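You operate a simulated robot arm through the tools that you are given. There is no shell and no other tool. Be economical: measure what you need, move in short steps, check, and stop when the job is done.

Carry out the task below with a simulated two-armed robot. There is one attempt and no reset: what you move stays moved.

## Task
Fold the print easel flat and put it away in the long drawer.
Fine: stand its book on the dresser; hold the easel steady as it folds; drawer shut. Set down upright: short grey book. Where these are worked on the way, their far stop is far enough and under half their travel is too little: long drawer.

The check looks at the end state, three seconds after you hand in, the way a careful person would. Anything else that was tipped, shoved, dropped, spilled or broken makes it a failure. Flat cloth is picked up by pressing the open fingertips on it (5 to 10 N) and closing them slowly along it; thin cloth reads only 2 to 8 mm in the jaws.

## Robot
Two 7-joint arms with two-finger parallel grippers on one trunk, on a base that drives. Base frame: it is fixed to the floor where the robot stands at the start and does not move with it; the origin is under the middle of the robot, x ahead of it, y to its left, z up; the surface under the hand at the start is at about z = 0.93. Readings come in m, degrees, newtons and seconds.
The left shoulder is at the start at [0.07, 0.163, 1.195], the right one opposite. With the tool pointing down near the work surface each hand reaches from about 0.4 to 0.88 m from the robot's upright axis, wherever it stands, measured 20 degrees to its own side. Places, roughly: dresser top [0.6, 0, 0.9]; easel back [0.6, 0, 1]; inside of the long drawer [0.7, 0, 0.7]; long drawer [0.6, 0, 0.8]. Payload 3.43 kg a hand.
The TCP of each hand is the grasp point between the finger pads, 0.034 m short of the fingertips. In the tool frame z runs along the fingers and y along their closing line. Largest opening 0.128 m; finger width 0.024, thickness 0.012; the body of the gripper, 0.048 by 0.13 m, starts 0.096 m behind the TCP.
Orientation is that of the tool frame in the base frame, as a unit quaternion [x, y, z, w]. With the fingers straight down and closing along the base's y, the tool's x points along the base's -x, its y along +y and its z along -z.

## Interface
- The arms move only by the tool arm_command. It takes "left_steps", "right_steps" or both (then of equal length, played together; a hand with none holds still); each is a list of rows, each a list of 2 entries, a list of its own where there are three numbers: the shift along the tool's x, y, z in m, then the turn, a rotation vector about the tool's x, y, z in degrees. In form: [[[dx, dy, dz], [rx, ry, rz]], ...]. A call has 1 to 8 rows; each row is the pose to reach, as a shift and turn from the pose commanded when the call began, along the tool's axes at that moment. "left_hand" and "right_hand" are, for a hand that has rows, the gripper command, from -1 (fully open) to 1 (shut), values between in proportion, set as the call begins (left out, the last holds). A row lasts 0.2 s, in which the tool goes at most 0.05 m and 8.6 degrees; a call with a longer step from one row to the next is refused whole, and so is a gripper value outside its range. Where a pose cannot be reached the arm comes as near as it can. A force on the tool above 90 N (or 10 N above the force at the start of the call, whichever is more), or a blocked arm, ends the call early, and 0.2 s more pass. The fingers move at their own pace (about 0.153 m/s each) and stop on an object; they squeeze with about 28 N. The grip force told is the motor's: it shows also when the fingers shut on nothing. Time passes only in rows, and 0.2 s behind the last, so rows that repeat a pose let the fingers close. It gives the time, the measured TCP pose, the force on the tool (base axes), the opening and the grip force at its end, in the units of the frame above (readings bear some noise), with the torque about the TCP (base axes, N m) and any sound that the robot's microphone picked up.
- Cameras (640 x 400 px; columns grow to the right, rows downward): "scene" is now at [0.1273, 0.0122, 1.4012]; the picture's right is [0.16, -0.99, 0.00], its down [-0.75, -0.12, -0.64] and it looks along [0.64, 0.10, -0.76] (base axes); focal length 214 px, centre (320, 200). "left" rides on the left gripper at [0.076, 0.011, -0.16] in its tool frame; the picture's right is [-0.15, 0.99, 0.00], its down [-0.88, -0.13, -0.46] and it looks along [-0.45, -0.07, 0.89] (tool axes); focal length 234 px, centre (320, 200). "right" rides on the right gripper at [0.076, -0.011, -0.16] in its tool frame; the picture's right is [0.15, 0.99, 0.00], its down [-0.88, 0.13, -0.46] and it looks along [-0.45, 0.07, 0.89] (tool axes); focal length 234 px, centre (320, 200). There is no depth. A picture from a camera that has moved, and an enlarged one, comes with that camera's place and axes in the base frame and with its lens.
- snapshot(camera): a new picture of that camera. It takes no simulated time.
- raise_lower(by): slides the trunk up (or, below 0, down) by that many m; the arms and the scene camera ride with it, the base frame stays. It gives what a move gives, with no picture.
- roll_base(legs): drives the robot by 1 to 6 legs, each [ahead, left, turn to the left] in m, m and degrees, along the robot's own axes; the way and the turn of a leg run together, so that a leg with both is an arc; at most 1.5 m and 180 degrees a leg. The arms and the cameras ride along, it lands a little off, and it stops where it bumps. It gives what a move gives.
- aim_head(pan, tilt): turns the head with the scene camera to pan (to the left, within 86 degrees either way) and tilt (down, from -29 to 69), counted from straight ahead of the robot. It gives what a move gives.
- close_up(camera, box): a new picture of the part [left, top, right, bottom] of that camera's present view, enlarged. It takes no simulated time.
- sign_off(): hands the job in; it is judged then, once.

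Work in short steps. Places have to be worked out from the pictures, the camera data and where the tool is seen: move nearer, look again, correct. Check each grasp and each placing, and mend what went wrong. You have 120 turns and 108 pictures in all, those below and enlarged ones among them. Open the grippers and draw the arms clear of the work before you hand the job in, unless the task says otherwise; then end with one line.

The tools are called as name(argument=value, ...) on one line, values as JSON. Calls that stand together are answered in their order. arm_command: Moves the arms, as the interface text tells. Its arguments: {"type":"object","properties":{"left_steps":{"type":"array","items":{"type":"array"}},"left_hand":{"type":"number"},"right_steps":{"type":"array","items":{"type":"array"}},"right_hand":{"type":"number"}},"required":[]} The other tools are called the same way: raise_lower (by) slides the trunk up or down; roll_base (legs) drives the base; aim_head (pan, tilt) turns the head that bears the scene camera; snapshot (camera) takes a picture; close_up (camera, box) takes an enlarged picture of a part of a camera's view; sign_off () hands the job in.

At the start:

```text
t: 0.0
left_tool_pos: [0.6064, 0.261, 1.1747]
left_tool_rot: [0.0, 1.0, 0.001, 0.0]
left_ft_force: [-0.1, -0.8, -0.6]
left_torque: [0.02, -0.02, -0.01]
left_grip_width: 0.1278
left_finger_force: 0.0
right_tool_pos: [0.6416, -0.2341, 1.1937]
right_tool_rot: [0.0, 1.0, 0.0, 0.0]
right_ft_force: [-0.4, -0.1, -0.4]
right_torque: [0.02, -0.01, -0.01]
right_grip_width: 0.1278
right_finger_force: 0.1
trunk travel left (down, up): [-0.675, 0.265]
robot x, y, heading: [0.0009, -0.002, -0.1]
head pan, tilt: [9.3, 49.9]
```

scene: 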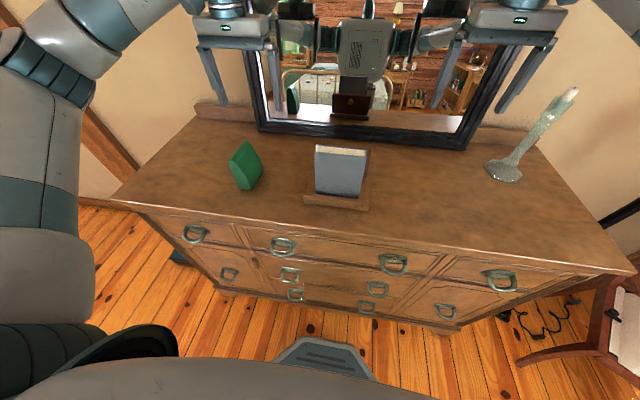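
right: 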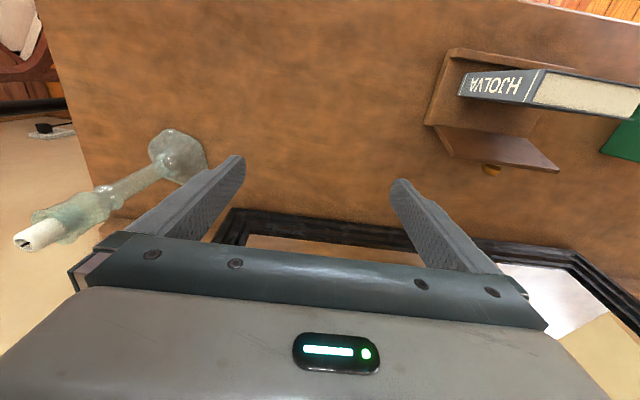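
left: 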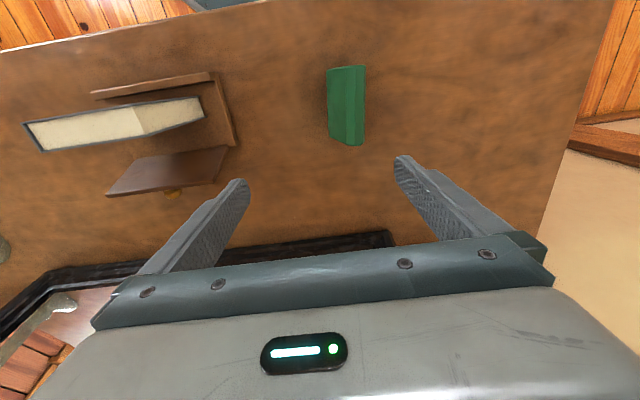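

The easel with its grey book stands mid-dresser. I take enlarged views to see its structure and the drawers.

close_up(camera="scene", box=[220, 110, 420, 235])

close_up(camera="scene", box=[110, 180, 640, 340])

close_up(camera="right", box=[400, 30, 640, 200])

close_up(camera="left", box=[0, 50, 260, 220])

```text
3.20 times, centred on (320, 172) of scene
camera zoom: at [0.1273, 0.0122, 1.4012], right [0.16, -0.99, 0.0], down [-0.75, -0.12, -0.64], along [0.64, 0.1, -0.76], focal length 686 px, centre (320, 288)
```

zoom: 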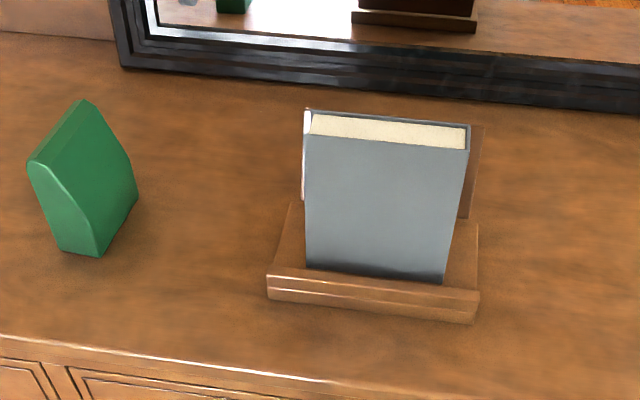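

```text
1.21 times, centred on (375, 260) of scene
camera zoom: at [0.1273, 0.0122, 1.4012], right [0.16, -0.99, 0.0], down [-0.75, -0.12, -0.64], along [0.64, 0.1, -0.76], focal length 259 px, centre (254, 128)
```

zoom: 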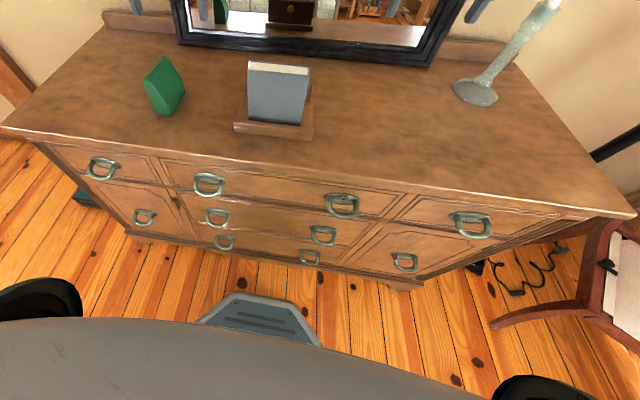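

```text
2.35 times, centred on (520, 115) of right
camera zoom: at [0.5655, -0.2454, 1.3535], right [-0.15, 0.99, 0.0], down [0.88, 0.13, 0.46], along [0.45, 0.07, -0.89], focal length 551 px, centre (-151, 400)
```

zoom: 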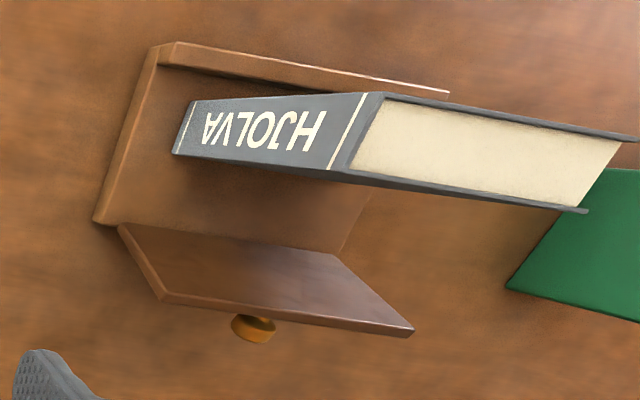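

```text
2.35 times, centred on (130, 135) of left
camera zoom: at [0.5304, 0.2728, 1.335], right [0.15, 0.99, 0.0], down [0.88, -0.13, 0.46], along [0.45, -0.07, -0.89], focal length 551 px, centre (767, 353)
```

zoom: 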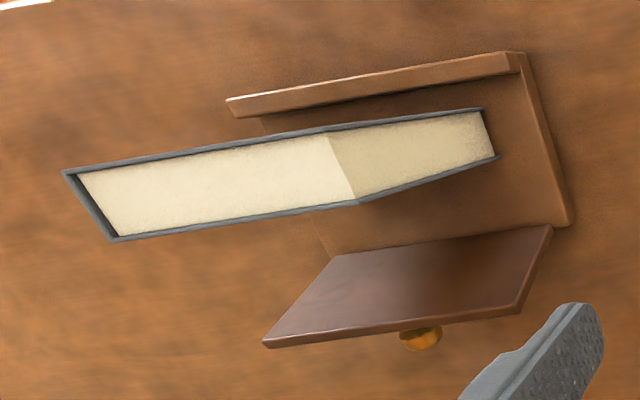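

The book is about x 0.53–0.56, y −0.04–0.085, top z≈1.10; the back leans behind it with a knob at its rear. I bring the right hand above the book, turning it so it closes along x.

arm_command(right_steps=[[[0.012, 0.032, 0], [0, 0, -8.5]], [[0.025, 0.064, 0], [0, 0, -17]], [[0.037, 0.096, 0], [0, 0, -25.5]], [[0.05, 0.128, 0], [0, 0, -34]], [[0.062, 0.16, 0], [0, 0, -42.5]], [[0.075, 0.192, 0], [0, 0, -51]], [[0.087, 0.224, 0], [0, 0, -59.5]], [[0.1, 0.256, 0], [0, 0, -68]]], right_hand=-1)

arm_command(right_steps=[[[0, 0, 0], [0, 0, -8]], [[0, 0, 0], [0, 0, -16]], [[0, 0, 0], [0, 0, -22]]])

snapshot(camera="right")

snapshot(camera="left")

```text
t: 1.8
left_tool_pos: [0.6067, 0.2631, 1.1747]
left_tool_rot: [0.0, 1.0, -0.001, -0.001]
left_ft_force: [-1.4, -0.2, 0.5]
left_torque: [-0.02, 0.02, -0.02]
left_grip_width: 0.128
left_finger_force: 0.0
right_tool_pos: [0.5425, 0.0223, 1.1932]
right_tool_rot: [-0.56, 0.828, 0.0, 0.001]
right_ft_force: [-0.4, 0.3, 0.0]
right_torque: [-0.02, 0.01, 0.0]
right_grip_width: 0.128
right_finger_force: 0.1
trunk travel left (down, up): [-0.675, 0.265]
robot x, y, heading: [-0.0026, -0.0007, -0.0]
head pan, tilt: [9.3, 49.9]
```

```text
t: 2.6
left_tool_pos: [0.6058, 0.26, 1.1745]
left_tool_rot: [0.001, 1.0, 0.001, 0.0]
left_ft_force: [0.0, 0.7, 0.3]
left_torque: [-0.04, -0.02, -0.01]
left_grip_width: 0.128
left_finger_force: 0.0
right_tool_pos: [0.4859, 0.028, 1.1826]
right_tool_rot: [-0.705, 0.709, 0.0, 0.002]
right_ft_force: [0.0, -0.7, -0.6]
right_torque: [-0.02, 0.0, 0.05]
right_grip_width: 0.1278
right_finger_force: 0.1
right hand out of reach, approached as far as the arm can: row 2, 3
trunk travel left (down, up): [-0.675, 0.265]
robot x, y, heading: [-0.0002, 0.0033, 0.1]
head pan, tilt: [9.3, 49.9]
```

```text
100 pictures are left
camera right: at [0.4951, -0.0479, 1.3429], right [-0.99, -0.14, 0.0], down [-0.13, 0.88, 0.46], along [-0.06, 0.45, -0.89], focal length 234 px, centre (320, 200)
```

right: 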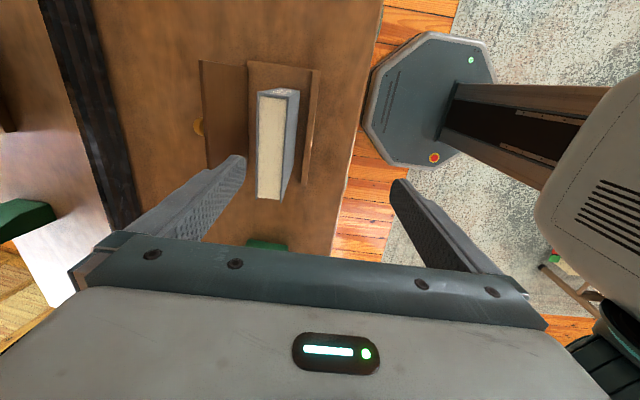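

```text
99 pictures are left
camera left: at [0.5299, 0.2729, 1.3352], right [0.15, 0.99, 0.0], down [0.88, -0.13, 0.46], along [0.45, -0.07, -0.89], focal length 234 px, centre (320, 200)
```

left: 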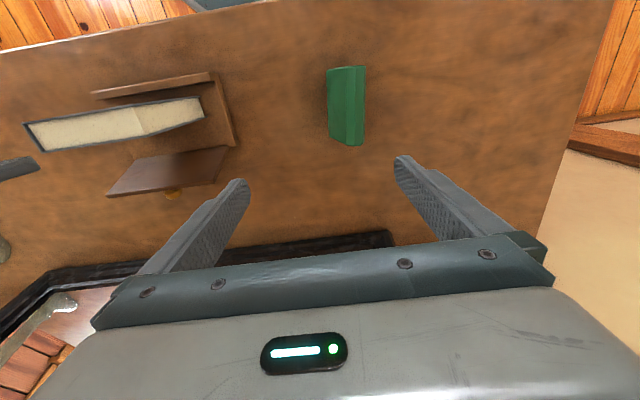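

Turning this way runs into a joint limit; I turn the hand the other way round (180° back) instead, staying above the book.

arm_command(right_steps=[[[0, 0, 0], [0, 0, 8.5]], [[0, 0, 0], [0, 0, 17]], [[0, 0, 0], [0, 0, 25.5]], [[0, 0, 0], [0, 0, 34]], [[0, 0, 0], [0, 0, 42.5]], [[0, 0, 0], [0, 0, 51]], [[0, 0, 0], [0, 0, 59.5]], [[0, 0, 0], [0, 0, 68]]])

arm_command(right_steps=[[[0, 0, 0], [0, 0, 8.5]], [[0, 0, 0], [0, 0, 17]], [[0, 0, 0], [0, 0, 25.5]], [[0, 0, 0], [0, 0, 34]], [[0, 0, 0], [0, 0, 42.5]], [[0, 0, 0], [0, 0, 51]], [[0, 0, 0], [0, 0, 59.5]], [[0, 0, 0], [0, 0, 68]]])

arm_command(right_steps=[[[0, 0, 0], [0, 0, 8.5]], [[0, 0, 0], [0, 0, 17]], [[0, 0, 0], [0, 0, 25.5]], [[0, 0, 0], [0, 0, 34]], [[0, 0, 0], [0, 0, 43.8]]])

```text
t: 4.4
left_tool_pos: [0.6066, 0.2607, 1.1755]
left_tool_rot: [0.001, 1.0, 0.0, 0.0]
left_ft_force: [0.4, -0.9, 0.3]
left_torque: [-0.01, -0.04, 0.0]
left_grip_width: 0.1279
left_finger_force: 0.0
right_tool_pos: [0.4863, 0.0268, 1.1831]
right_tool_rot: [-0.19, 0.982, 0.001, 0.0]
right_ft_force: [0.3, -0.8, -0.4]
right_torque: [0.01, 0.0, -0.03]
right_grip_width: 0.1282
right_finger_force: 0.0
trunk travel left (down, up): [-0.675, 0.265]
robot x, y, heading: [-0.0014, 0.0012, -0.1]
head pan, tilt: [9.3, 49.9]
```

```text
t: 6.2
left_tool_pos: [0.6061, 0.2615, 1.176]
left_tool_rot: [0.0, 1.0, 0.0, 0.0]
left_ft_force: [-0.2, -0.1, -0.1]
left_torque: [0.01, -0.02, -0.01]
left_grip_width: 0.128
left_finger_force: 0.1
right_tool_pos: [0.4864, 0.0269, 1.1848]
right_tool_rot: [0.392, 0.92, 0.0, 0.0]
right_ft_force: [-0.3, 0.7, -0.4]
right_torque: [-0.02, 0.0, 0.06]
right_grip_width: 0.1282
right_finger_force: 0.0
trunk travel left (down, up): [-0.675, 0.265]
robot x, y, heading: [-0.0012, -0.001, 0.1]
head pan, tilt: [9.3, 49.9]
```

```text
refused: row 5 steps farther than a row can; nothing moved
```

Now at +46°; I finish the quarter turn and shift forward over the book.

arm_command(right_steps=[[[0, 0, 0], [0, 0, 8]], [[0, 0, 0], [0, 0, 16]], [[0, 0, 0], [0, 0, 24]], [[0, 0, 0], [0, 0, 32]], [[0, 0, 0], [0, 0, 40]], [[0, 0, 0], [0, 0, 43.8]]])

snapshot(camera="right")

snapshot(camera="scene")

```text
t: 7.6
left_tool_pos: [0.6057, 0.261, 1.1742]
left_tool_rot: [0.0, 1.0, 0.0, 0.0]
left_ft_force: [0.5, 0.2, 0.7]
left_torque: [-0.01, 0.0, 0.0]
left_grip_width: 0.1277
left_finger_force: 0.0
right_tool_pos: [0.4854, 0.0265, 1.1849]
right_tool_rot: [0.707, 0.707, 0.0, -0.001]
right_ft_force: [0.3, 0.7, -0.6]
right_torque: [-0.01, 0.0, 0.0]
right_grip_width: 0.1279
right_finger_force: 0.0
trunk travel left (down, up): [-0.675, 0.265]
robot x, y, heading: [-0.0035, -0.0004, -0.2]
head pan, tilt: [9.3, 49.9]
```

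```text
98 pictures are left
camera right: at [0.4741, 0.1029, 1.3437], right [0.99, 0.15, 0.0], down [0.13, -0.88, 0.46], along [0.07, -0.45, -0.89], focal length 234 px, centre (320, 200)
```

right: 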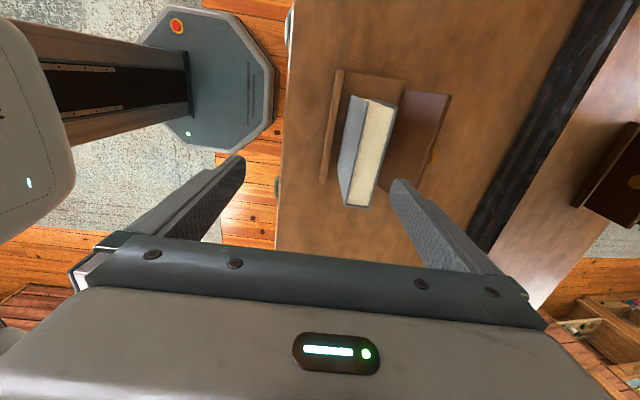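

```text
97 pictures are left
camera scene: at [0.1273, 0.0123, 1.4012], right [0.16, -0.99, 0.0], down [-0.75, -0.12, -0.64], along [0.64, 0.1, -0.76], focal length 214 px, centre (320, 200)
```

scene: 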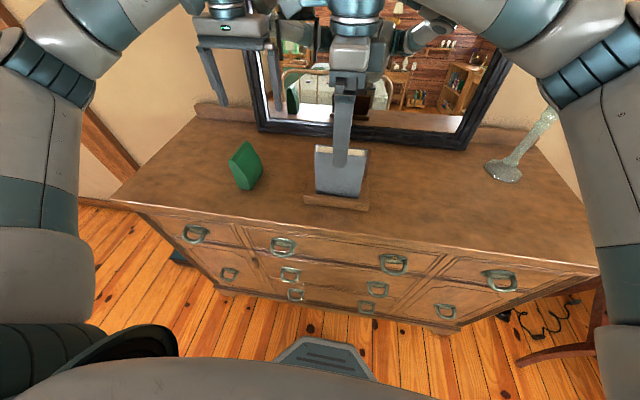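

The orientation works. Book centre ≈ (0.537, 0.026). I shift forward 0.052 and go down to grasp its upper part, then close.

arm_command(right_steps=[[[0, 0.026, 0], [0, 0, 0]], [[0, 0.052, 0], [0, 0, 0]], [[0, 0.052, 0.035], [0, 0, 0]], [[0, 0.052, 0.07], [0, 0, 0]], [[0, 0.052, 0.1], [0, 0, 0]], [[0, 0.052, 0.125], [0, 0, 0]]])

snapshot(camera="left")

snapshot(camera="right")

```text
t: 9.0
left_tool_pos: [0.6069, 0.2624, 1.1753]
left_tool_rot: [0.0, 1.0, 0.0, 0.0]
left_ft_force: [-0.5, 0.5, -0.2]
left_torque: [-0.01, 0.0, 0.01]
left_grip_width: 0.1281
left_finger_force: 0.2
right_tool_pos: [0.5373, 0.0291, 1.0583]
right_tool_rot: [0.706, 0.708, 0.001, -0.001]
right_ft_force: [0.1, 0.1, 0.1]
right_torque: [0.03, 0.0, -0.01]
right_grip_width: 0.128
right_finger_force: 0.1
trunk travel left (down, up): [-0.675, 0.265]
robot x, y, heading: [0.0049, 0.0026, -0.1]
head pan, tilt: [9.3, 49.9]
```

```text
96 pictures are left
camera left: at [0.5309, 0.2726, 1.3348], right [0.15, 0.99, 0.0], down [0.88, -0.13, 0.46], along [0.45, -0.07, -0.89], focal length 234 px, centre (320, 200)
```

left: 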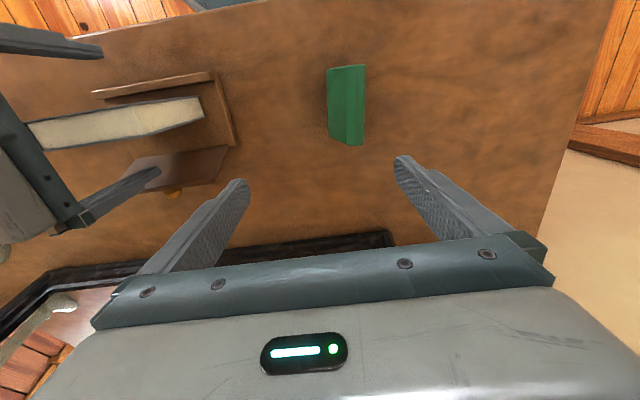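

```text
95 pictures are left
camera right: at [0.5256, 0.1046, 1.2185], right [0.99, 0.15, 0.0], down [0.13, -0.88, 0.45], along [0.07, -0.45, -0.89], focal length 234 px, centre (320, 200)
```

right: 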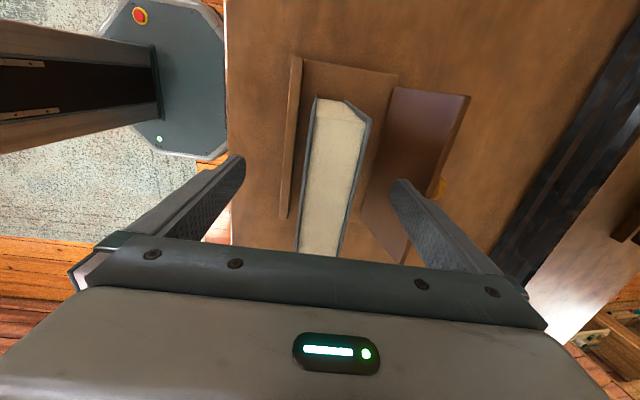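

Book is centred between the pads; closing gently and letting it settle.

arm_command(right_steps=[[[0, 0, 0], [0, 0, 0]], [[0, 0, 0], [0, 0, 0]], [[0, 0, 0], [0, 0, 0]], [[0, 0, 0], [0, 0, 0]]], right_hand=1)

arm_command(right_steps=[[[0, 0, -0.01], [0, 0, 0]], [[0, 0, -0.03], [0, 0, 0]], [[0, 0, -0.06], [0, 0, 0]], [[0, 0, -0.09], [0, 0, 0]], [[0, 0, -0.12], [0, 0, 0]]])

snapshot(camera="scene")

snapshot(camera="left")

```text
t: 10.0
left_tool_pos: [0.6061, 0.2611, 1.1754]
left_tool_rot: [0.0, 1.0, 0.0, 0.0]
left_ft_force: [0.1, 0.0, 0.3]
left_torque: [0.01, 0.04, 0.03]
left_grip_width: 0.1278
left_finger_force: 0.1
right_tool_pos: [0.5374, 0.0293, 1.0595]
right_tool_rot: [0.705, 0.709, 0.0, 0.0]
right_ft_force: [1.7, 0.3, 3.0]
right_torque: [0.06, -0.12, -0.07]
right_grip_width: 0.0317
right_finger_force: 27.9
trunk travel left (down, up): [-0.675, 0.265]
robot x, y, heading: [0.0027, 0.0008, -0.2]
head pan, tilt: [9.3, 49.9]
```

```text
t: 11.2
left_tool_pos: [0.6062, 0.2615, 1.1748]
left_tool_rot: [0.0, 1.0, 0.001, 0.0]
left_ft_force: [0.3, -0.4, -0.6]
left_torque: [0.0, 0.0, -0.02]
left_grip_width: 0.1284
left_finger_force: 0.1
right_tool_pos: [0.5348, 0.0262, 1.1788]
right_tool_rot: [0.706, 0.708, 0.001, 0.0]
right_ft_force: [-0.3, -0.1, -2.8]
right_torque: [-0.01, -0.03, -0.04]
right_grip_width: 0.0315
right_finger_force: 28.0
trunk travel left (down, up): [-0.675, 0.265]
robot x, y, heading: [-0.0001, 0.0014, 0.1]
head pan, tilt: [9.3, 49.9]
```

```text
94 pictures are left
camera scene: at [0.1268, 0.0125, 1.4012], right [0.16, -0.99, 0.0], down [-0.75, -0.12, -0.64], along [0.64, 0.1, -0.76], focal length 214 px, centre (320, 200)
```

scene: 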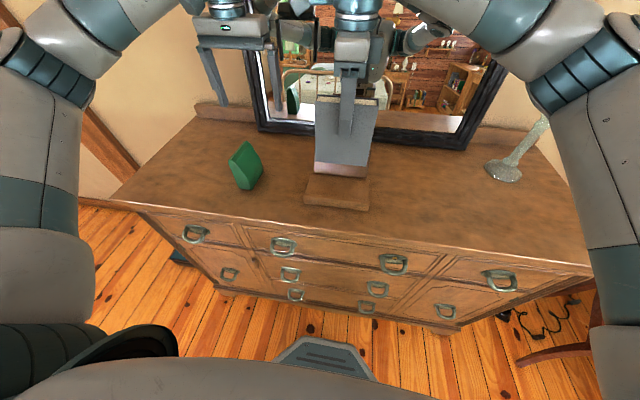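

```text
93 pictures are left
camera left: at [0.5299, 0.2732, 1.3351], right [0.15, 0.99, 0.0], down [0.88, -0.13, 0.46], along [0.45, -0.07, -0.89], focal length 234 px, centre (320, 200)
```

left: 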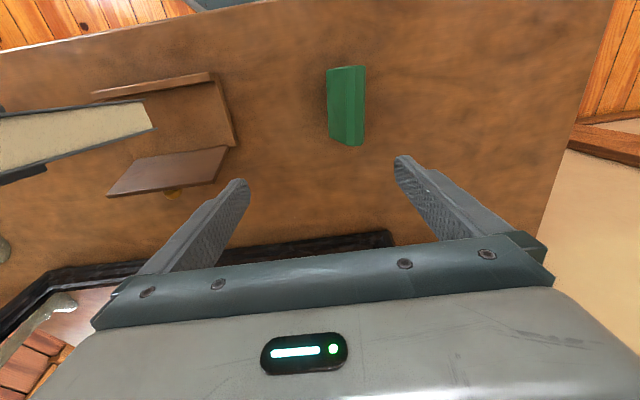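

The book is held (31.5 mm, 28 N) and lifted clear, the easel is undisturbed. I raise a bit more and carry it to the free area at right rear (~0.68, −0.27).

arm_command(right_steps=[[[0, 0, -0.04], [0, 0, 0]], [[-0.04, 0.01, -0.04], [0, 0, 0]], [[-0.085, 0.02, -0.04], [0, 0, 0]], [[-0.13, 0.035, -0.04], [0, 0, 0]], [[-0.17, 0.06, -0.04], [0, 0, 0]], [[-0.21, 0.085, -0.04], [0, 0, 0]], [[-0.25, 0.115, -0.04], [0, 0, 0]], [[-0.29, 0.14, -0.04], [0, 0, 0]]])

snapshot(camera="scene")

snapshot(camera="right")

```text
t: 13.0
left_tool_pos: [0.6082, 0.2597, 1.1741]
left_tool_rot: [0.0, 1.0, 0.001, -0.001]
left_ft_force: [0.0, 0.0, 0.8]
left_torque: [0.01, 0.01, -0.03]
left_grip_width: 0.1282
left_finger_force: 0.1
right_tool_pos: [0.6813, -0.2653, 1.2186]
right_tool_rot: [0.706, 0.708, 0.0, -0.001]
right_ft_force: [0.8, 0.5, -2.6]
right_torque: [0.02, 0.04, -0.02]
right_grip_width: 0.0316
right_finger_force: 28.1
trunk travel left (down, up): [-0.675, 0.265]
robot x, y, heading: [-0.0008, 0.0008, 0.0]
head pan, tilt: [9.3, 49.9]
```

```text
92 pictures are left
camera scene: at [0.1283, 0.0106, 1.4011], right [0.16, -0.99, 0.0], down [-0.76, -0.12, -0.64], along [0.64, 0.1, -0.77], focal length 214 px, centre (320, 200)
```

scene: 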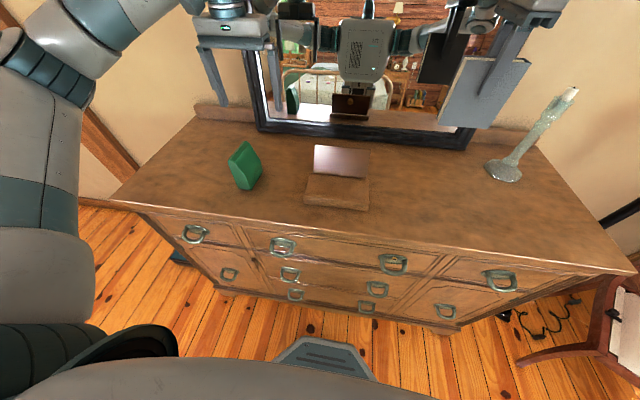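

```text
91 pictures are left
camera right: at [0.6683, -0.1886, 1.3775], right [0.99, 0.15, 0.0], down [0.13, -0.88, 0.45], along [0.07, -0.45, -0.89], focal length 234 px, centre (320, 200)
```

right: 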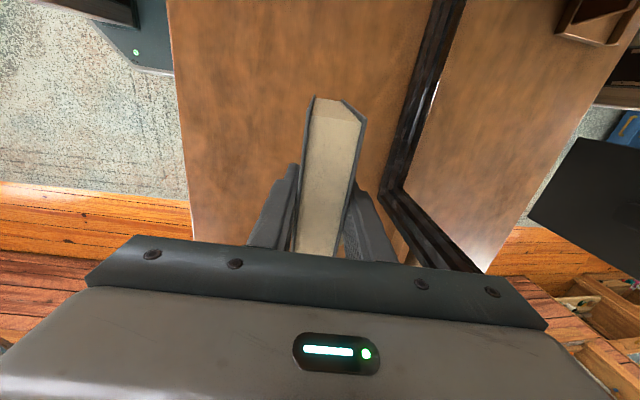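

Clear place, mirror frame is at x≈0.85. I lower to about tray height first, then feel for the top in small rows.

arm_command(right_steps=[[[0, 0, 0.04], [0, 0, 0]], [[0, 0, 0.08], [0, 0, 0]], [[0, 0, 0.12], [0, 0, 0]], [[0, 0, 0.15], [0, 0, 0]]])

arm_command(right_steps=[[[0, 0, 0.004], [0, 0, 0]], [[0, 0, 0.008], [0, 0, 0]], [[0, 0, 0.012], [0, 0, 0]], [[0, 0, 0.016], [0, 0, 0]], [[0, 0, 0.019], [0, 0, 0]], [[0, 0, 0.022], [0, 0, 0]], [[0, 0, 0.025], [0, 0, 0]], [[0, 0, 0.028], [0, 0, 0]]])

snapshot(camera="scene")

```text
t: 14.0
left_tool_pos: [0.6082, 0.2607, 1.1752]
left_tool_rot: [0.0, 1.0, 0.0, -0.001]
left_ft_force: [0.7, -0.8, 0.3]
left_torque: [0.0, 0.01, 0.01]
left_grip_width: 0.128
left_finger_force: 0.2
right_tool_pos: [0.6806, -0.2634, 1.0699]
right_tool_rot: [0.705, 0.709, 0.0, -0.002]
right_ft_force: [0.2, 0.4, -2.8]
right_torque: [-0.02, 0.03, 0.04]
right_grip_width: 0.032
right_finger_force: 28.1
trunk travel left (down, up): [-0.675, 0.265]
robot x, y, heading: [-0.0019, -0.0006, 0.1]
head pan, tilt: [9.3, 49.9]
```

```text
t: 15.8
left_tool_pos: [0.6067, 0.2618, 1.1747]
left_tool_rot: [0.0, 1.0, 0.0, 0.001]
left_ft_force: [0.3, 0.2, -0.3]
left_torque: [0.01, 0.02, 0.01]
left_grip_width: 0.1281
left_finger_force: 0.1
right_tool_pos: [0.6796, -0.2645, 1.0406]
right_tool_rot: [0.706, 0.708, 0.0, 0.0]
right_ft_force: [0.5, -0.8, 3.0]
right_torque: [0.09, -0.03, -0.06]
right_grip_width: 0.032
right_finger_force: 27.7
trunk travel left (down, up): [-0.675, 0.265]
robot x, y, heading: [-0.0002, 0.0, 0.1]
head pan, tilt: [9.3, 49.9]
```

```text
90 pictures are left
camera scene: at [0.1268, 0.0122, 1.4014], right [0.16, -0.99, 0.0], down [-0.75, -0.12, -0.64], along [0.64, 0.1, -0.76], focal length 214 px, centre (320, 200)
```

scene: 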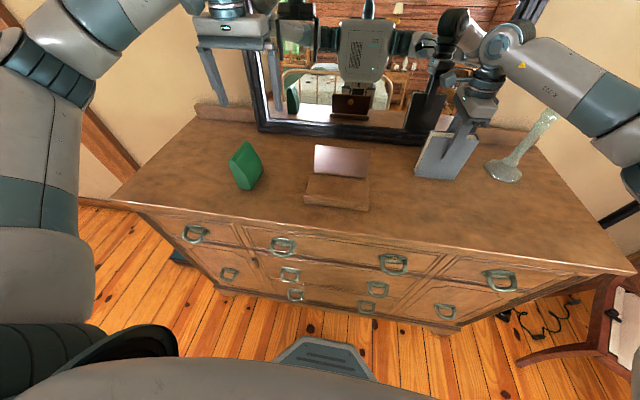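

Force rose from −2.8 to +3 N: the book stands on the top. I open the hand, wait, and lift straight up.

arm_command(right_steps=[[[0, 0, 0], [0, 0, 0]], [[0, 0, 0], [0, 0, 0]], [[0, 0, 0], [0, 0, 0]]], right_hand=-0.4)

arm_command(right_steps=[[[0, 0, -0.03], [0, 0, 0]], [[0, 0, -0.06], [0, 0, 0]], [[0, 0, -0.1], [0, 0, 0]], [[0, 0, -0.14], [0, 0, 0]], [[0, 0, -0.17], [0, 0, 0]]])

close_up(camera="scene", box=[280, 100, 540, 262])

snapshot(camera="right")

close_up(camera="left", box=[0, 50, 260, 220])

```text
t: 16.6
left_tool_pos: [0.6079, 0.2607, 1.1745]
left_tool_rot: [0.0, 1.0, 0.0, 0.0]
left_ft_force: [-0.3, -0.7, 0.3]
left_torque: [0.0, 0.0, 0.01]
left_grip_width: 0.1284
left_finger_force: 0.0
right_tool_pos: [0.6791, -0.2639, 1.0392]
right_tool_rot: [0.706, 0.708, 0.0, -0.001]
right_ft_force: [0.2, -0.4, -0.4]
right_torque: [0.0, 0.0, -0.02]
right_grip_width: 0.0896
right_finger_force: 0.1
trunk travel left (down, up): [-0.675, 0.265]
robot x, y, heading: [0.0024, 0.0006, 0.2]
head pan, tilt: [9.3, 49.9]
```

```text
t: 17.8
left_tool_pos: [0.6051, 0.2618, 1.1761]
left_tool_rot: [0.0, 1.0, 0.0, 0.0]
left_ft_force: [-0.9, 0.5, 0.9]
left_torque: [0.0, -0.03, -0.02]
left_grip_width: 0.1279
left_finger_force: 0.0
right_tool_pos: [0.6797, -0.2639, 1.2095]
right_tool_rot: [0.706, 0.708, -0.001, 0.001]
right_ft_force: [-0.9, 0.9, -0.5]
right_torque: [-0.02, 0.0, -0.03]
right_grip_width: 0.0897
right_finger_force: 0.2
trunk travel left (down, up): [-0.675, 0.265]
robot x, y, heading: [0.0002, -0.0001, 0.1]
head pan, tilt: [9.3, 49.9]
```

```text
2.46 times, centred on (410, 181) of scene
camera zoom: at [0.1264, 0.0126, 1.4012], right [0.16, -0.99, 0.0], down [-0.75, -0.12, -0.64], along [0.64, 0.1, -0.76], focal length 528 px, centre (98, 247)
```

zoom: 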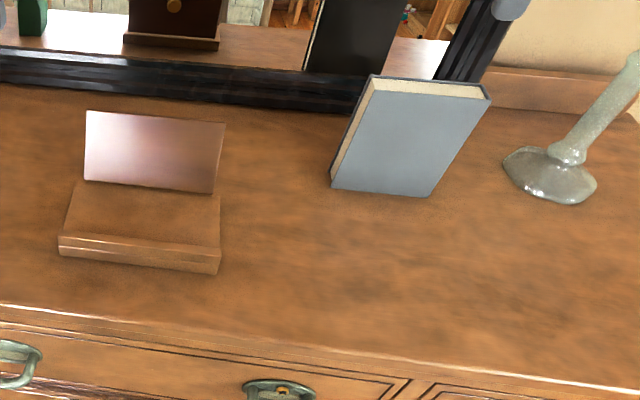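

```text
88 pictures are left
camera right: at [0.6675, -0.1872, 1.3699], right [0.99, 0.15, 0.0], down [0.13, -0.88, 0.46], along [0.07, -0.45, -0.89], focal length 234 px, centre (320, 200)
```

right: 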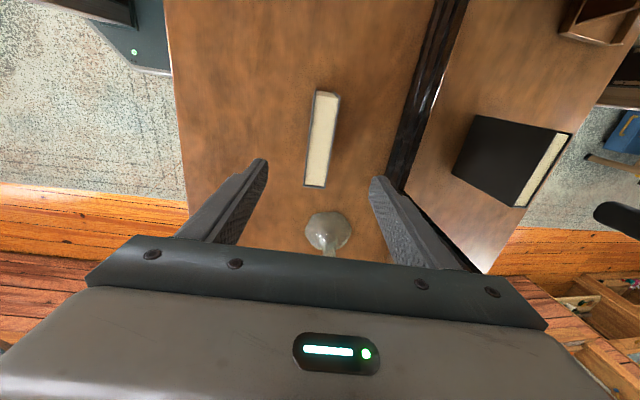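

```text
2.35 times, centred on (130, 135) of left
camera zoom: at [0.5296, 0.2733, 1.3352], right [0.15, 0.99, 0.0], down [0.88, -0.13, 0.46], along [0.45, -0.07, -0.89], focal length 551 px, centre (767, 353)
```

zoom: 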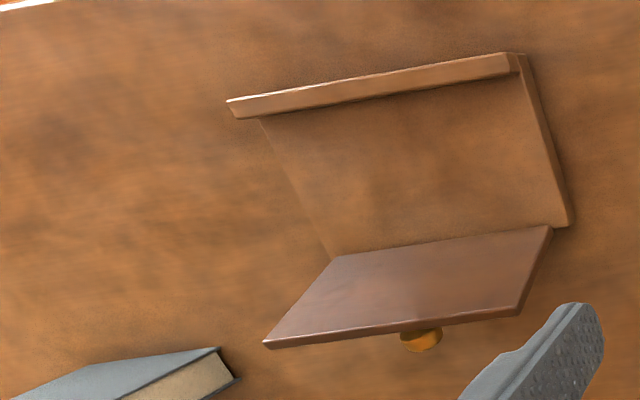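

The book stands upright. I zoom into the mirror to see the easel's back and its knob.

close_up(camera="scene", box=[310, 70, 410, 132])

close_up(camera="scene", box=[240, 220, 440, 345])

```text
6.40 times, centred on (360, 101) of scene
camera zoom: at [0.1264, 0.0126, 1.4012], right [0.16, -0.99, 0.0], down [-0.75, -0.12, -0.64], along [0.64, 0.1, -0.76], focal length 1373 px, centre (64, 834)
```

zoom: 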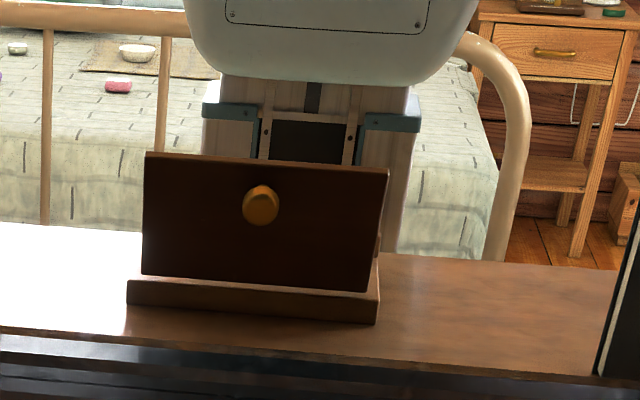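

```text
3.20 times, centred on (340, 282) of scene
camera zoom: at [0.1264, 0.0126, 1.4012], right [0.16, -0.99, 0.0], down [-0.75, -0.12, -0.64], along [0.64, 0.1, -0.76], focal length 686 px, centre (256, -64)
```

zoom: 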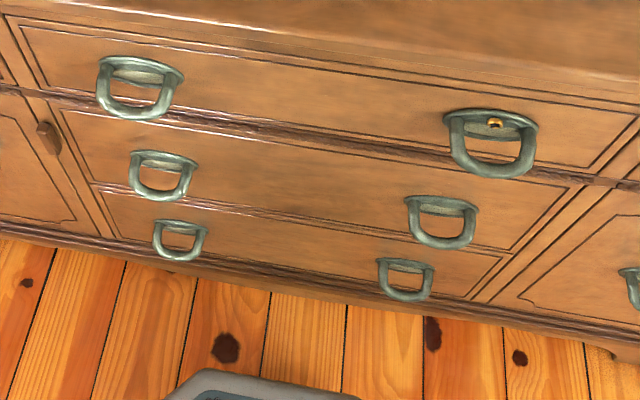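

The back is a plain plate with a knob, hinged at the rear, so it folds forward onto the tray. I back the base up 0.13 m to make room for the left hand to press on the front lip with a tilted hand while the right pushes the back.

roll_base(legs=[[-0.13, 0, 0]])

snapshot(camera="scene")

```text
t: 19.1
left_tool_pos: [0.4789, 0.2604, 1.173]
left_tool_rot: [-0.001, 1.0, 0.0, -0.001]
left_ft_force: [0.1, 0.4, 0.0]
left_torque: [0.0, -0.01, -0.02]
left_grip_width: 0.128
left_finger_force: 0.1
right_tool_pos: [0.553, -0.2644, 1.2086]
right_tool_rot: [0.706, 0.709, 0.0, 0.0]
right_ft_force: [0.3, -0.8, -0.9]
right_torque: [-0.01, -0.02, -0.01]
right_grip_width: 0.0892
right_finger_force: 0.1
trunk travel left (down, up): [-0.675, 0.265]
robot x, y, heading: [-0.1289, -0.001, -0.2]
head pan, tilt: [9.3, 49.9]
```

```text
84 pictures are left
camera scene: at [-0.0008, 0.0122, 1.401], right [0.16, -0.99, 0.0], down [-0.76, -0.12, -0.64], along [0.63, 0.1, -0.77], focal length 214 px, centre (320, 200)
```

scene: 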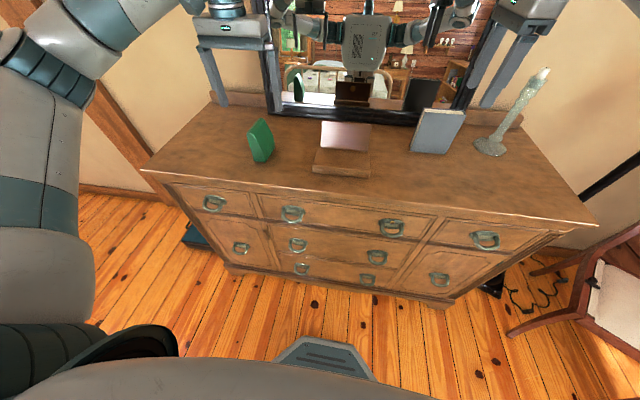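

Now the left hand moves over the tray lip, tilting 35° so its body stays toward the robot.

arm_command(left_steps=[[[0, -0.04, 0], [0, -6, 0]], [[0, -0.08, 0], [0, -12, 0]], [[0, -0.12, 0], [0, -18, 0]], [[0, -0.16, 0], [0, -24, 0]], [[0, -0.2, 0.02], [0, -30, 0]], [[0, -0.23, 0.05], [0, -35, 0]], [[0, -0.23, 0.085], [0, -35, 0]], [[0, -0.23, 0.11], [0, -35, 0]]], left_hand=-0.4)

snapshot(camera="left")

snapshot(camera="scene")

```text
t: 20.9
left_tool_pos: [0.4782, 0.032, 1.0641]
left_tool_rot: [-0.001, 0.954, 0.0, 0.301]
left_ft_force: [-0.4, -0.5, -0.1]
left_torque: [0.01, -0.03, -0.02]
left_grip_width: 0.0897
left_finger_force: 0.0
right_tool_pos: [0.5522, -0.2635, 1.2093]
right_tool_rot: [0.706, 0.708, 0.0, 0.0]
right_ft_force: [0.2, 0.0, 0.4]
right_torque: [-0.03, -0.01, 0.0]
right_grip_width: 0.0898
right_finger_force: 0.0
trunk travel left (down, up): [-0.675, 0.265]
robot x, y, heading: [-0.129, -0.0004, 0.2]
head pan, tilt: [9.3, 49.9]
```

```text
83 pictures are left
camera left: at [0.3238, 0.043, 1.1513], right [0.12, 0.99, 0.08], down [0.46, -0.13, 0.88], along [0.88, -0.07, -0.47], focal length 234 px, centre (320, 200)
```

left: 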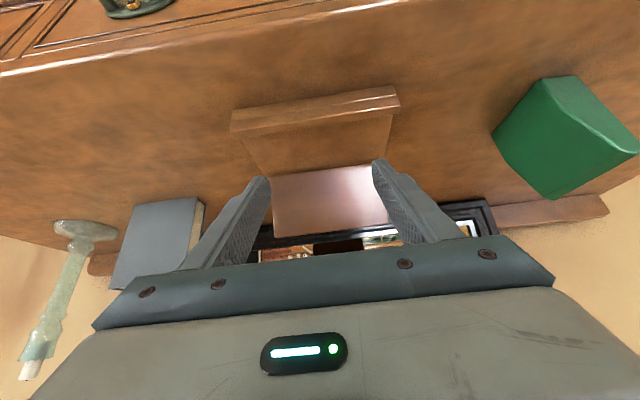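

```text
82 pictures are left
camera scene: at [-0.0018, 0.0121, 1.4012], right [0.16, -0.99, 0.0], down [-0.76, -0.12, -0.64], along [0.64, 0.1, -0.77], focal length 214 px, centre (320, 200)
```

scene: 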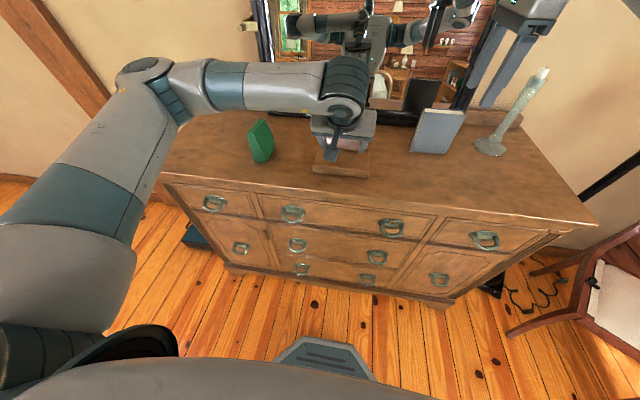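

Lip front edge is at x≈0.504, top z≈0.955, easel centre y≈0.03. First I bring the right hand (fingers shut) behind the back plate, left of nothing and just right of the knob, from above.

arm_command(right_steps=[[[0.037, 0.0, -0.01], [0, 0, 0]], [[0.075, 0.015, -0.01], [0, 0, 0]], [[0.112, 0.03, -0.01], [0, 0, 0]], [[0.15, 0.05, -0.01], [0, 0, 0]], [[0.187, 0.07, -0.01], [0, 0, 0]], [[0.225, 0.095, -0.01], [0, 0, 0]], [[0.259, 0.118, -0.01], [0, 0, 0]]], right_hand=1)

snapshot(camera="right")

snapshot(camera="left")

```text
t: 22.5
left_tool_pos: [0.4771, 0.0295, 1.0646]
left_tool_rot: [0.0, 0.954, 0.001, 0.301]
left_ft_force: [-0.5, 0.3, 0.3]
left_torque: [0.03, -0.04, 0.01]
left_grip_width: 0.0895
left_finger_force: 0.1
right_tool_pos: [0.6356, -0.0223, 1.2021]
right_tool_rot: [0.706, 0.708, 0.001, -0.001]
right_ft_force: [-0.3, 0.9, 1.1]
right_torque: [0.09, 0.0, 0.03]
right_grip_width: 0.0
right_finger_force: 27.8
right hand out of reach, approached as far as the arm can: row 6, 7
trunk travel left (down, up): [-0.675, 0.265]
robot x, y, heading: [-0.1302, 0.0017, -0.1]
head pan, tilt: [9.3, 49.9]
```

```text
81 pictures are left
camera right: at [0.6226, 0.0532, 1.3628], right [0.99, 0.15, 0.0], down [0.13, -0.88, 0.45], along [0.07, -0.45, -0.89], focal length 234 px, centre (320, 200)
```

right: 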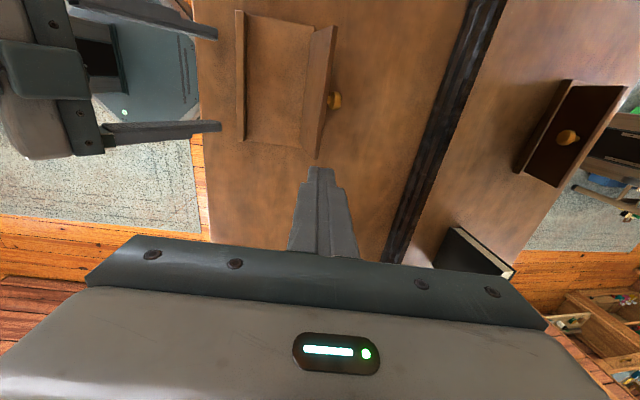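

```text
80 pictures are left
camera left: at [0.3242, 0.0413, 1.1516], right [0.12, 0.99, 0.09], down [0.46, -0.13, 0.88], along [0.88, -0.07, -0.47], focal length 234 px, centre (320, 200)
```

left: 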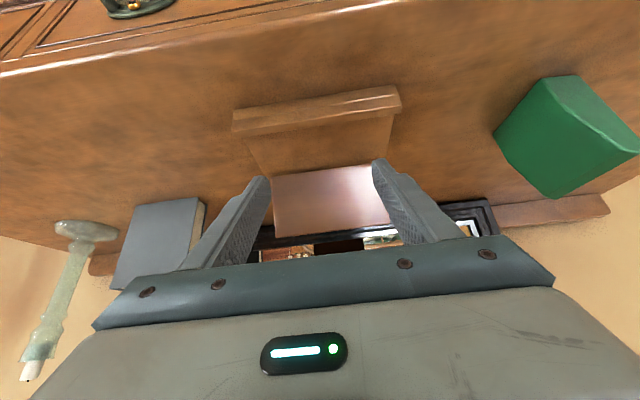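

The right hand is 3 cm short of its reach; I roll forward 0.06 m (left fingertips stay above and before the tray).

roll_base(legs=[[0.06, 0, 0]])

arm_command(right_steps=[[[0.005, 0, 0], [0, 0, 0]], [[0.01, 0, 0], [0, 0, 0]]], left_steps=[[[0.025, 0, -0.017], [0, 0, 0]], [[0.049, 0, -0.034], [0, 0, 0]]])

```text
t: 23.4
left_tool_pos: [0.5358, 0.0309, 1.0665]
left_tool_rot: [0.0, 0.953, -0.001, 0.302]
left_ft_force: [-0.6, 0.8, 1.3]
left_torque: [0.02, -0.01, -0.01]
left_grip_width: 0.0897
left_finger_force: 0.3
right_tool_pos: [0.6929, -0.0214, 1.2046]
right_tool_rot: [0.706, 0.709, 0.001, 0.0]
right_ft_force: [1.2, 0.2, 0.5]
right_torque: [-0.03, 0.01, -0.01]
right_grip_width: 0.0
right_finger_force: 27.9
trunk travel left (down, up): [-0.675, 0.265]
robot x, y, heading: [-0.0726, 0.0034, 0.1]
head pan, tilt: [9.3, 49.9]
```

```text
t: 24.1
left_tool_pos: [0.4764, 0.03, 1.0634]
left_tool_rot: [0.0, 0.954, 0.0, 0.3]
left_ft_force: [-1.4, -0.9, -0.2]
left_torque: [0.01, 0.0, -0.01]
left_grip_width: 0.0896
left_finger_force: 0.1
right_tool_pos: [0.6917, -0.0129, 1.2043]
right_tool_rot: [0.706, 0.708, 0.0, 0.0]
right_ft_force: [0.0, -0.6, 0.2]
right_torque: [0.03, 0.01, 0.01]
right_grip_width: 0.0
right_finger_force: 27.7
trunk travel left (down, up): [-0.675, 0.265]
robot x, y, heading: [-0.0706, -0.0027, -0.0]
head pan, tilt: [9.3, 49.9]
```

Now lower the right hand behind the plate and the left nearly to the lip.

arm_command(right_steps=[[[0, 0, 0.039], [0, 0, 0]], [[0, 0, 0.078], [0, 0, 0]], [[0, 0, 0.117], [0, 0, 0]], [[0, 0, 0.154], [0, 0, 0]]], left_steps=[[[0.009, 0, 0.015], [0, 0, 0]], [[0.018, 0, 0.03], [0, 0, 0]], [[0.027, 0, 0.046], [0, 0, 0]], [[0.036, 0, 0.061], [0, 0, 0]]])

snapshot(camera="right")

snapshot(camera="left")

close_up(camera="scene", box=[240, 80, 440, 205])

```text
t: 25.1
left_tool_pos: [0.4823, 0.0302, 0.9957]
left_tool_rot: [0.0, 0.953, 0.0, 0.302]
left_ft_force: [1.4, -0.8, 5.6]
left_torque: [0.33, -0.17, 0.0]
left_grip_width: 0.0894
left_finger_force: 0.0
right_tool_pos: [0.6917, -0.0109, 1.0489]
right_tool_rot: [0.706, 0.708, 0.001, 0.0]
right_ft_force: [0.4, -0.2, 0.8]
right_torque: [0.0, 0.0, -0.03]
right_grip_width: 0.0002
right_finger_force: 27.8
trunk travel left (down, up): [-0.675, 0.265]
robot x, y, heading: [-0.0695, 0.001, 0.2]
head pan, tilt: [9.3, 49.9]
```

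```text
79 pictures are left
camera right: at [0.6798, 0.0663, 1.2089], right [0.99, 0.15, 0.0], down [0.13, -0.88, 0.46], along [0.07, -0.45, -0.89], focal length 234 px, centre (320, 200)
```

right: 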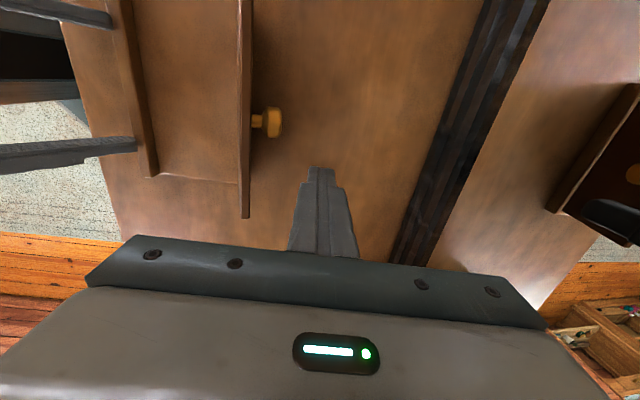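

```text
78 pictures are left
camera left: at [0.3284, 0.0427, 1.0822], right [0.12, 0.99, 0.08], down [0.46, -0.13, 0.88], along [0.88, -0.07, -0.47], focal length 234 px, centre (320, 200)
```

left: 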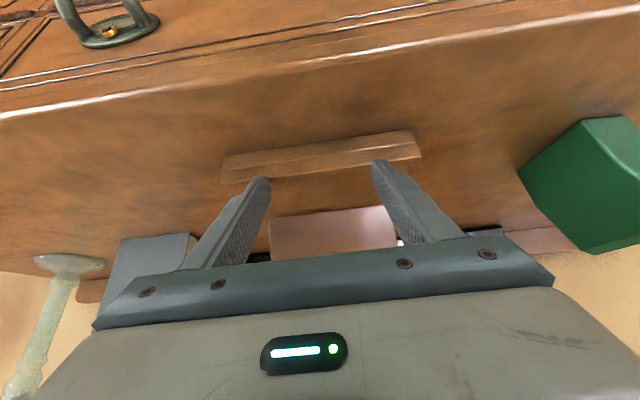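

```text
3.20 times, centred on (340, 142) of scene
camera zoom: at [0.0569, 0.0117, 1.4017], right [0.16, -0.99, 0.0], down [-0.75, -0.12, -0.64], along [0.64, 0.1, -0.76], focal length 686 px, centre (256, 384)
```

zoom: 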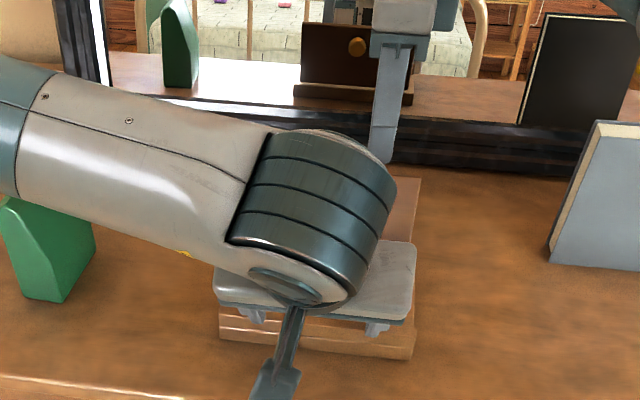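

The left fingertips press the lip with ~5.6 N – a good hold. Now I push the plate forward with the right finger, in slow rows.

arm_command(right_steps=[[[0, -0.02, 0], [0, 0, 0]], [[0, -0.035, 0], [0, 0, 0]], [[0, -0.045, -0.003], [0, 0, 0]], [[0, -0.055, -0.007], [0, 0, 0]], [[0, -0.065, -0.011], [0, 0, 0]], [[0, -0.075, -0.014], [0, 0, 0]], [[0, -0.085, -0.014], [0, 0, 0]]])

snapshot(camera="right")

snapshot(camera="left")

```text
t: 26.6
left_tool_pos: [0.4828, 0.0316, 0.9946]
left_tool_rot: [0.0, 0.954, 0.0, 0.3]
left_ft_force: [-2.5, -0.6, 9.8]
left_torque: [0.11, -0.06, 0.03]
left_grip_width: 0.0892
left_finger_force: 0.1
right_tool_pos: [0.6078, -0.0101, 1.0628]
right_tool_rot: [0.706, 0.708, 0.0, 0.001]
right_ft_force: [0.6, -0.8, -0.3]
right_torque: [0.01, 0.0, 0.0]
right_grip_width: 0.0
right_finger_force: 28.3
trunk travel left (down, up): [-0.675, 0.265]
robot x, y, heading: [-0.0651, -0.0033, 0.1]
head pan, tilt: [9.3, 49.9]
```

```text
76 pictures are left
camera right: at [0.5952, 0.0661, 1.2232], right [0.99, 0.15, 0.0], down [0.13, -0.88, 0.46], along [0.07, -0.45, -0.89], focal length 234 px, centre (320, 200)
```

right: 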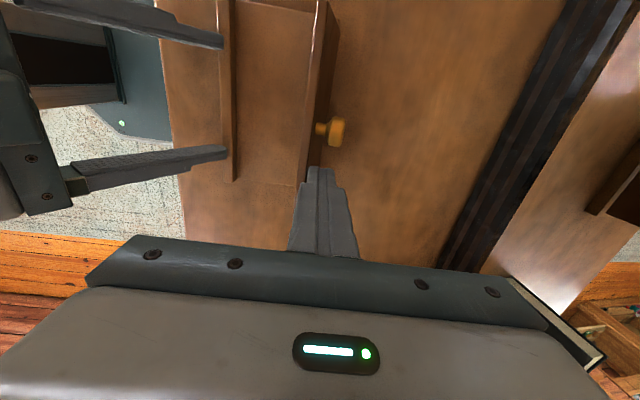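

```text
75 pictures are left
camera left: at [0.3281, 0.0429, 1.0818], right [0.12, 0.99, 0.08], down [0.46, -0.13, 0.88], along [0.88, -0.07, -0.47], focal length 234 px, centre (320, 200)
```

left: 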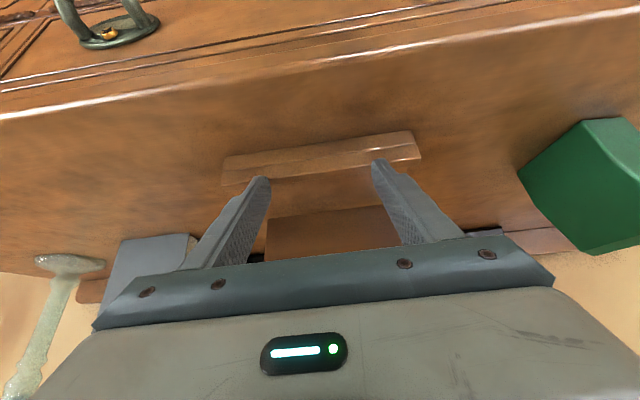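

The plate is now about vertical with no jerk on the base. I continue along its arc, forward and down.

arm_command(right_steps=[[[0, -0.0125, -0.003], [0, 0, 0]], [[0, -0.025, 0], [0, 0, 0]], [[0, -0.034, 0.008], [0, 0, 0]], [[0, -0.044, 0.015], [0, 0, 0]], [[0, -0.052, 0.025], [0, 0, 0]]])

snapshot(camera="right")

snapshot(camera="left")

```text
t: 27.9
left_tool_pos: [0.4826, 0.0306, 0.994]
left_tool_rot: [0.0, 0.954, 0.0, 0.301]
left_ft_force: [-2.6, -0.8, 9.2]
left_torque: [0.02, -0.06, 0.02]
left_grip_width: 0.0893
left_finger_force: 0.1
right_tool_pos: [0.5558, -0.012, 1.0384]
right_tool_rot: [0.706, 0.709, 0.0, 0.0]
right_ft_force: [0.5, -0.7, -0.2]
right_torque: [-0.03, -0.01, 0.03]
right_grip_width: 0.0
right_finger_force: 27.8
trunk travel left (down, up): [-0.675, 0.265]
robot x, y, heading: [-0.0704, 0.0016, -0.0]
head pan, tilt: [9.3, 49.9]
```

```text
74 pictures are left
camera right: at [0.5434, 0.0642, 1.1989], right [0.99, 0.15, 0.0], down [0.13, -0.88, 0.46], along [0.07, -0.45, -0.89], focal length 234 px, centre (320, 200)
```

right: 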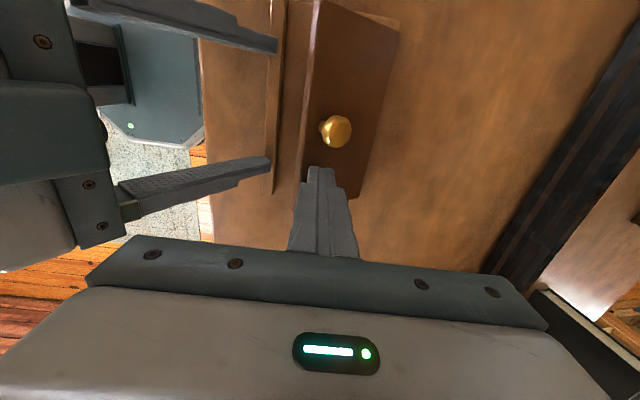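

```text
73 pictures are left
camera left: at [0.328, 0.0429, 1.0818], right [0.12, 0.99, 0.08], down [0.46, -0.13, 0.88], along [0.88, -0.07, -0.47], focal length 234 px, centre (320, 200)
```

left: 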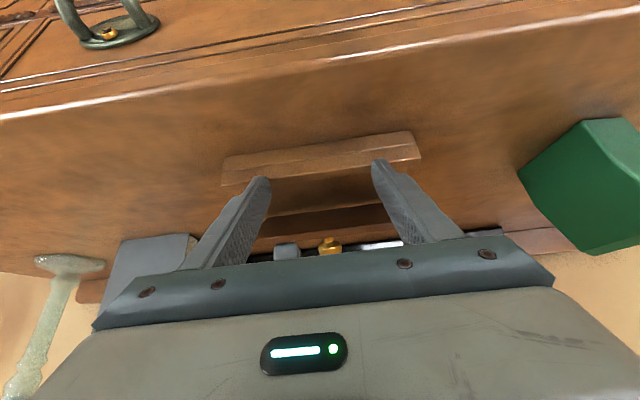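

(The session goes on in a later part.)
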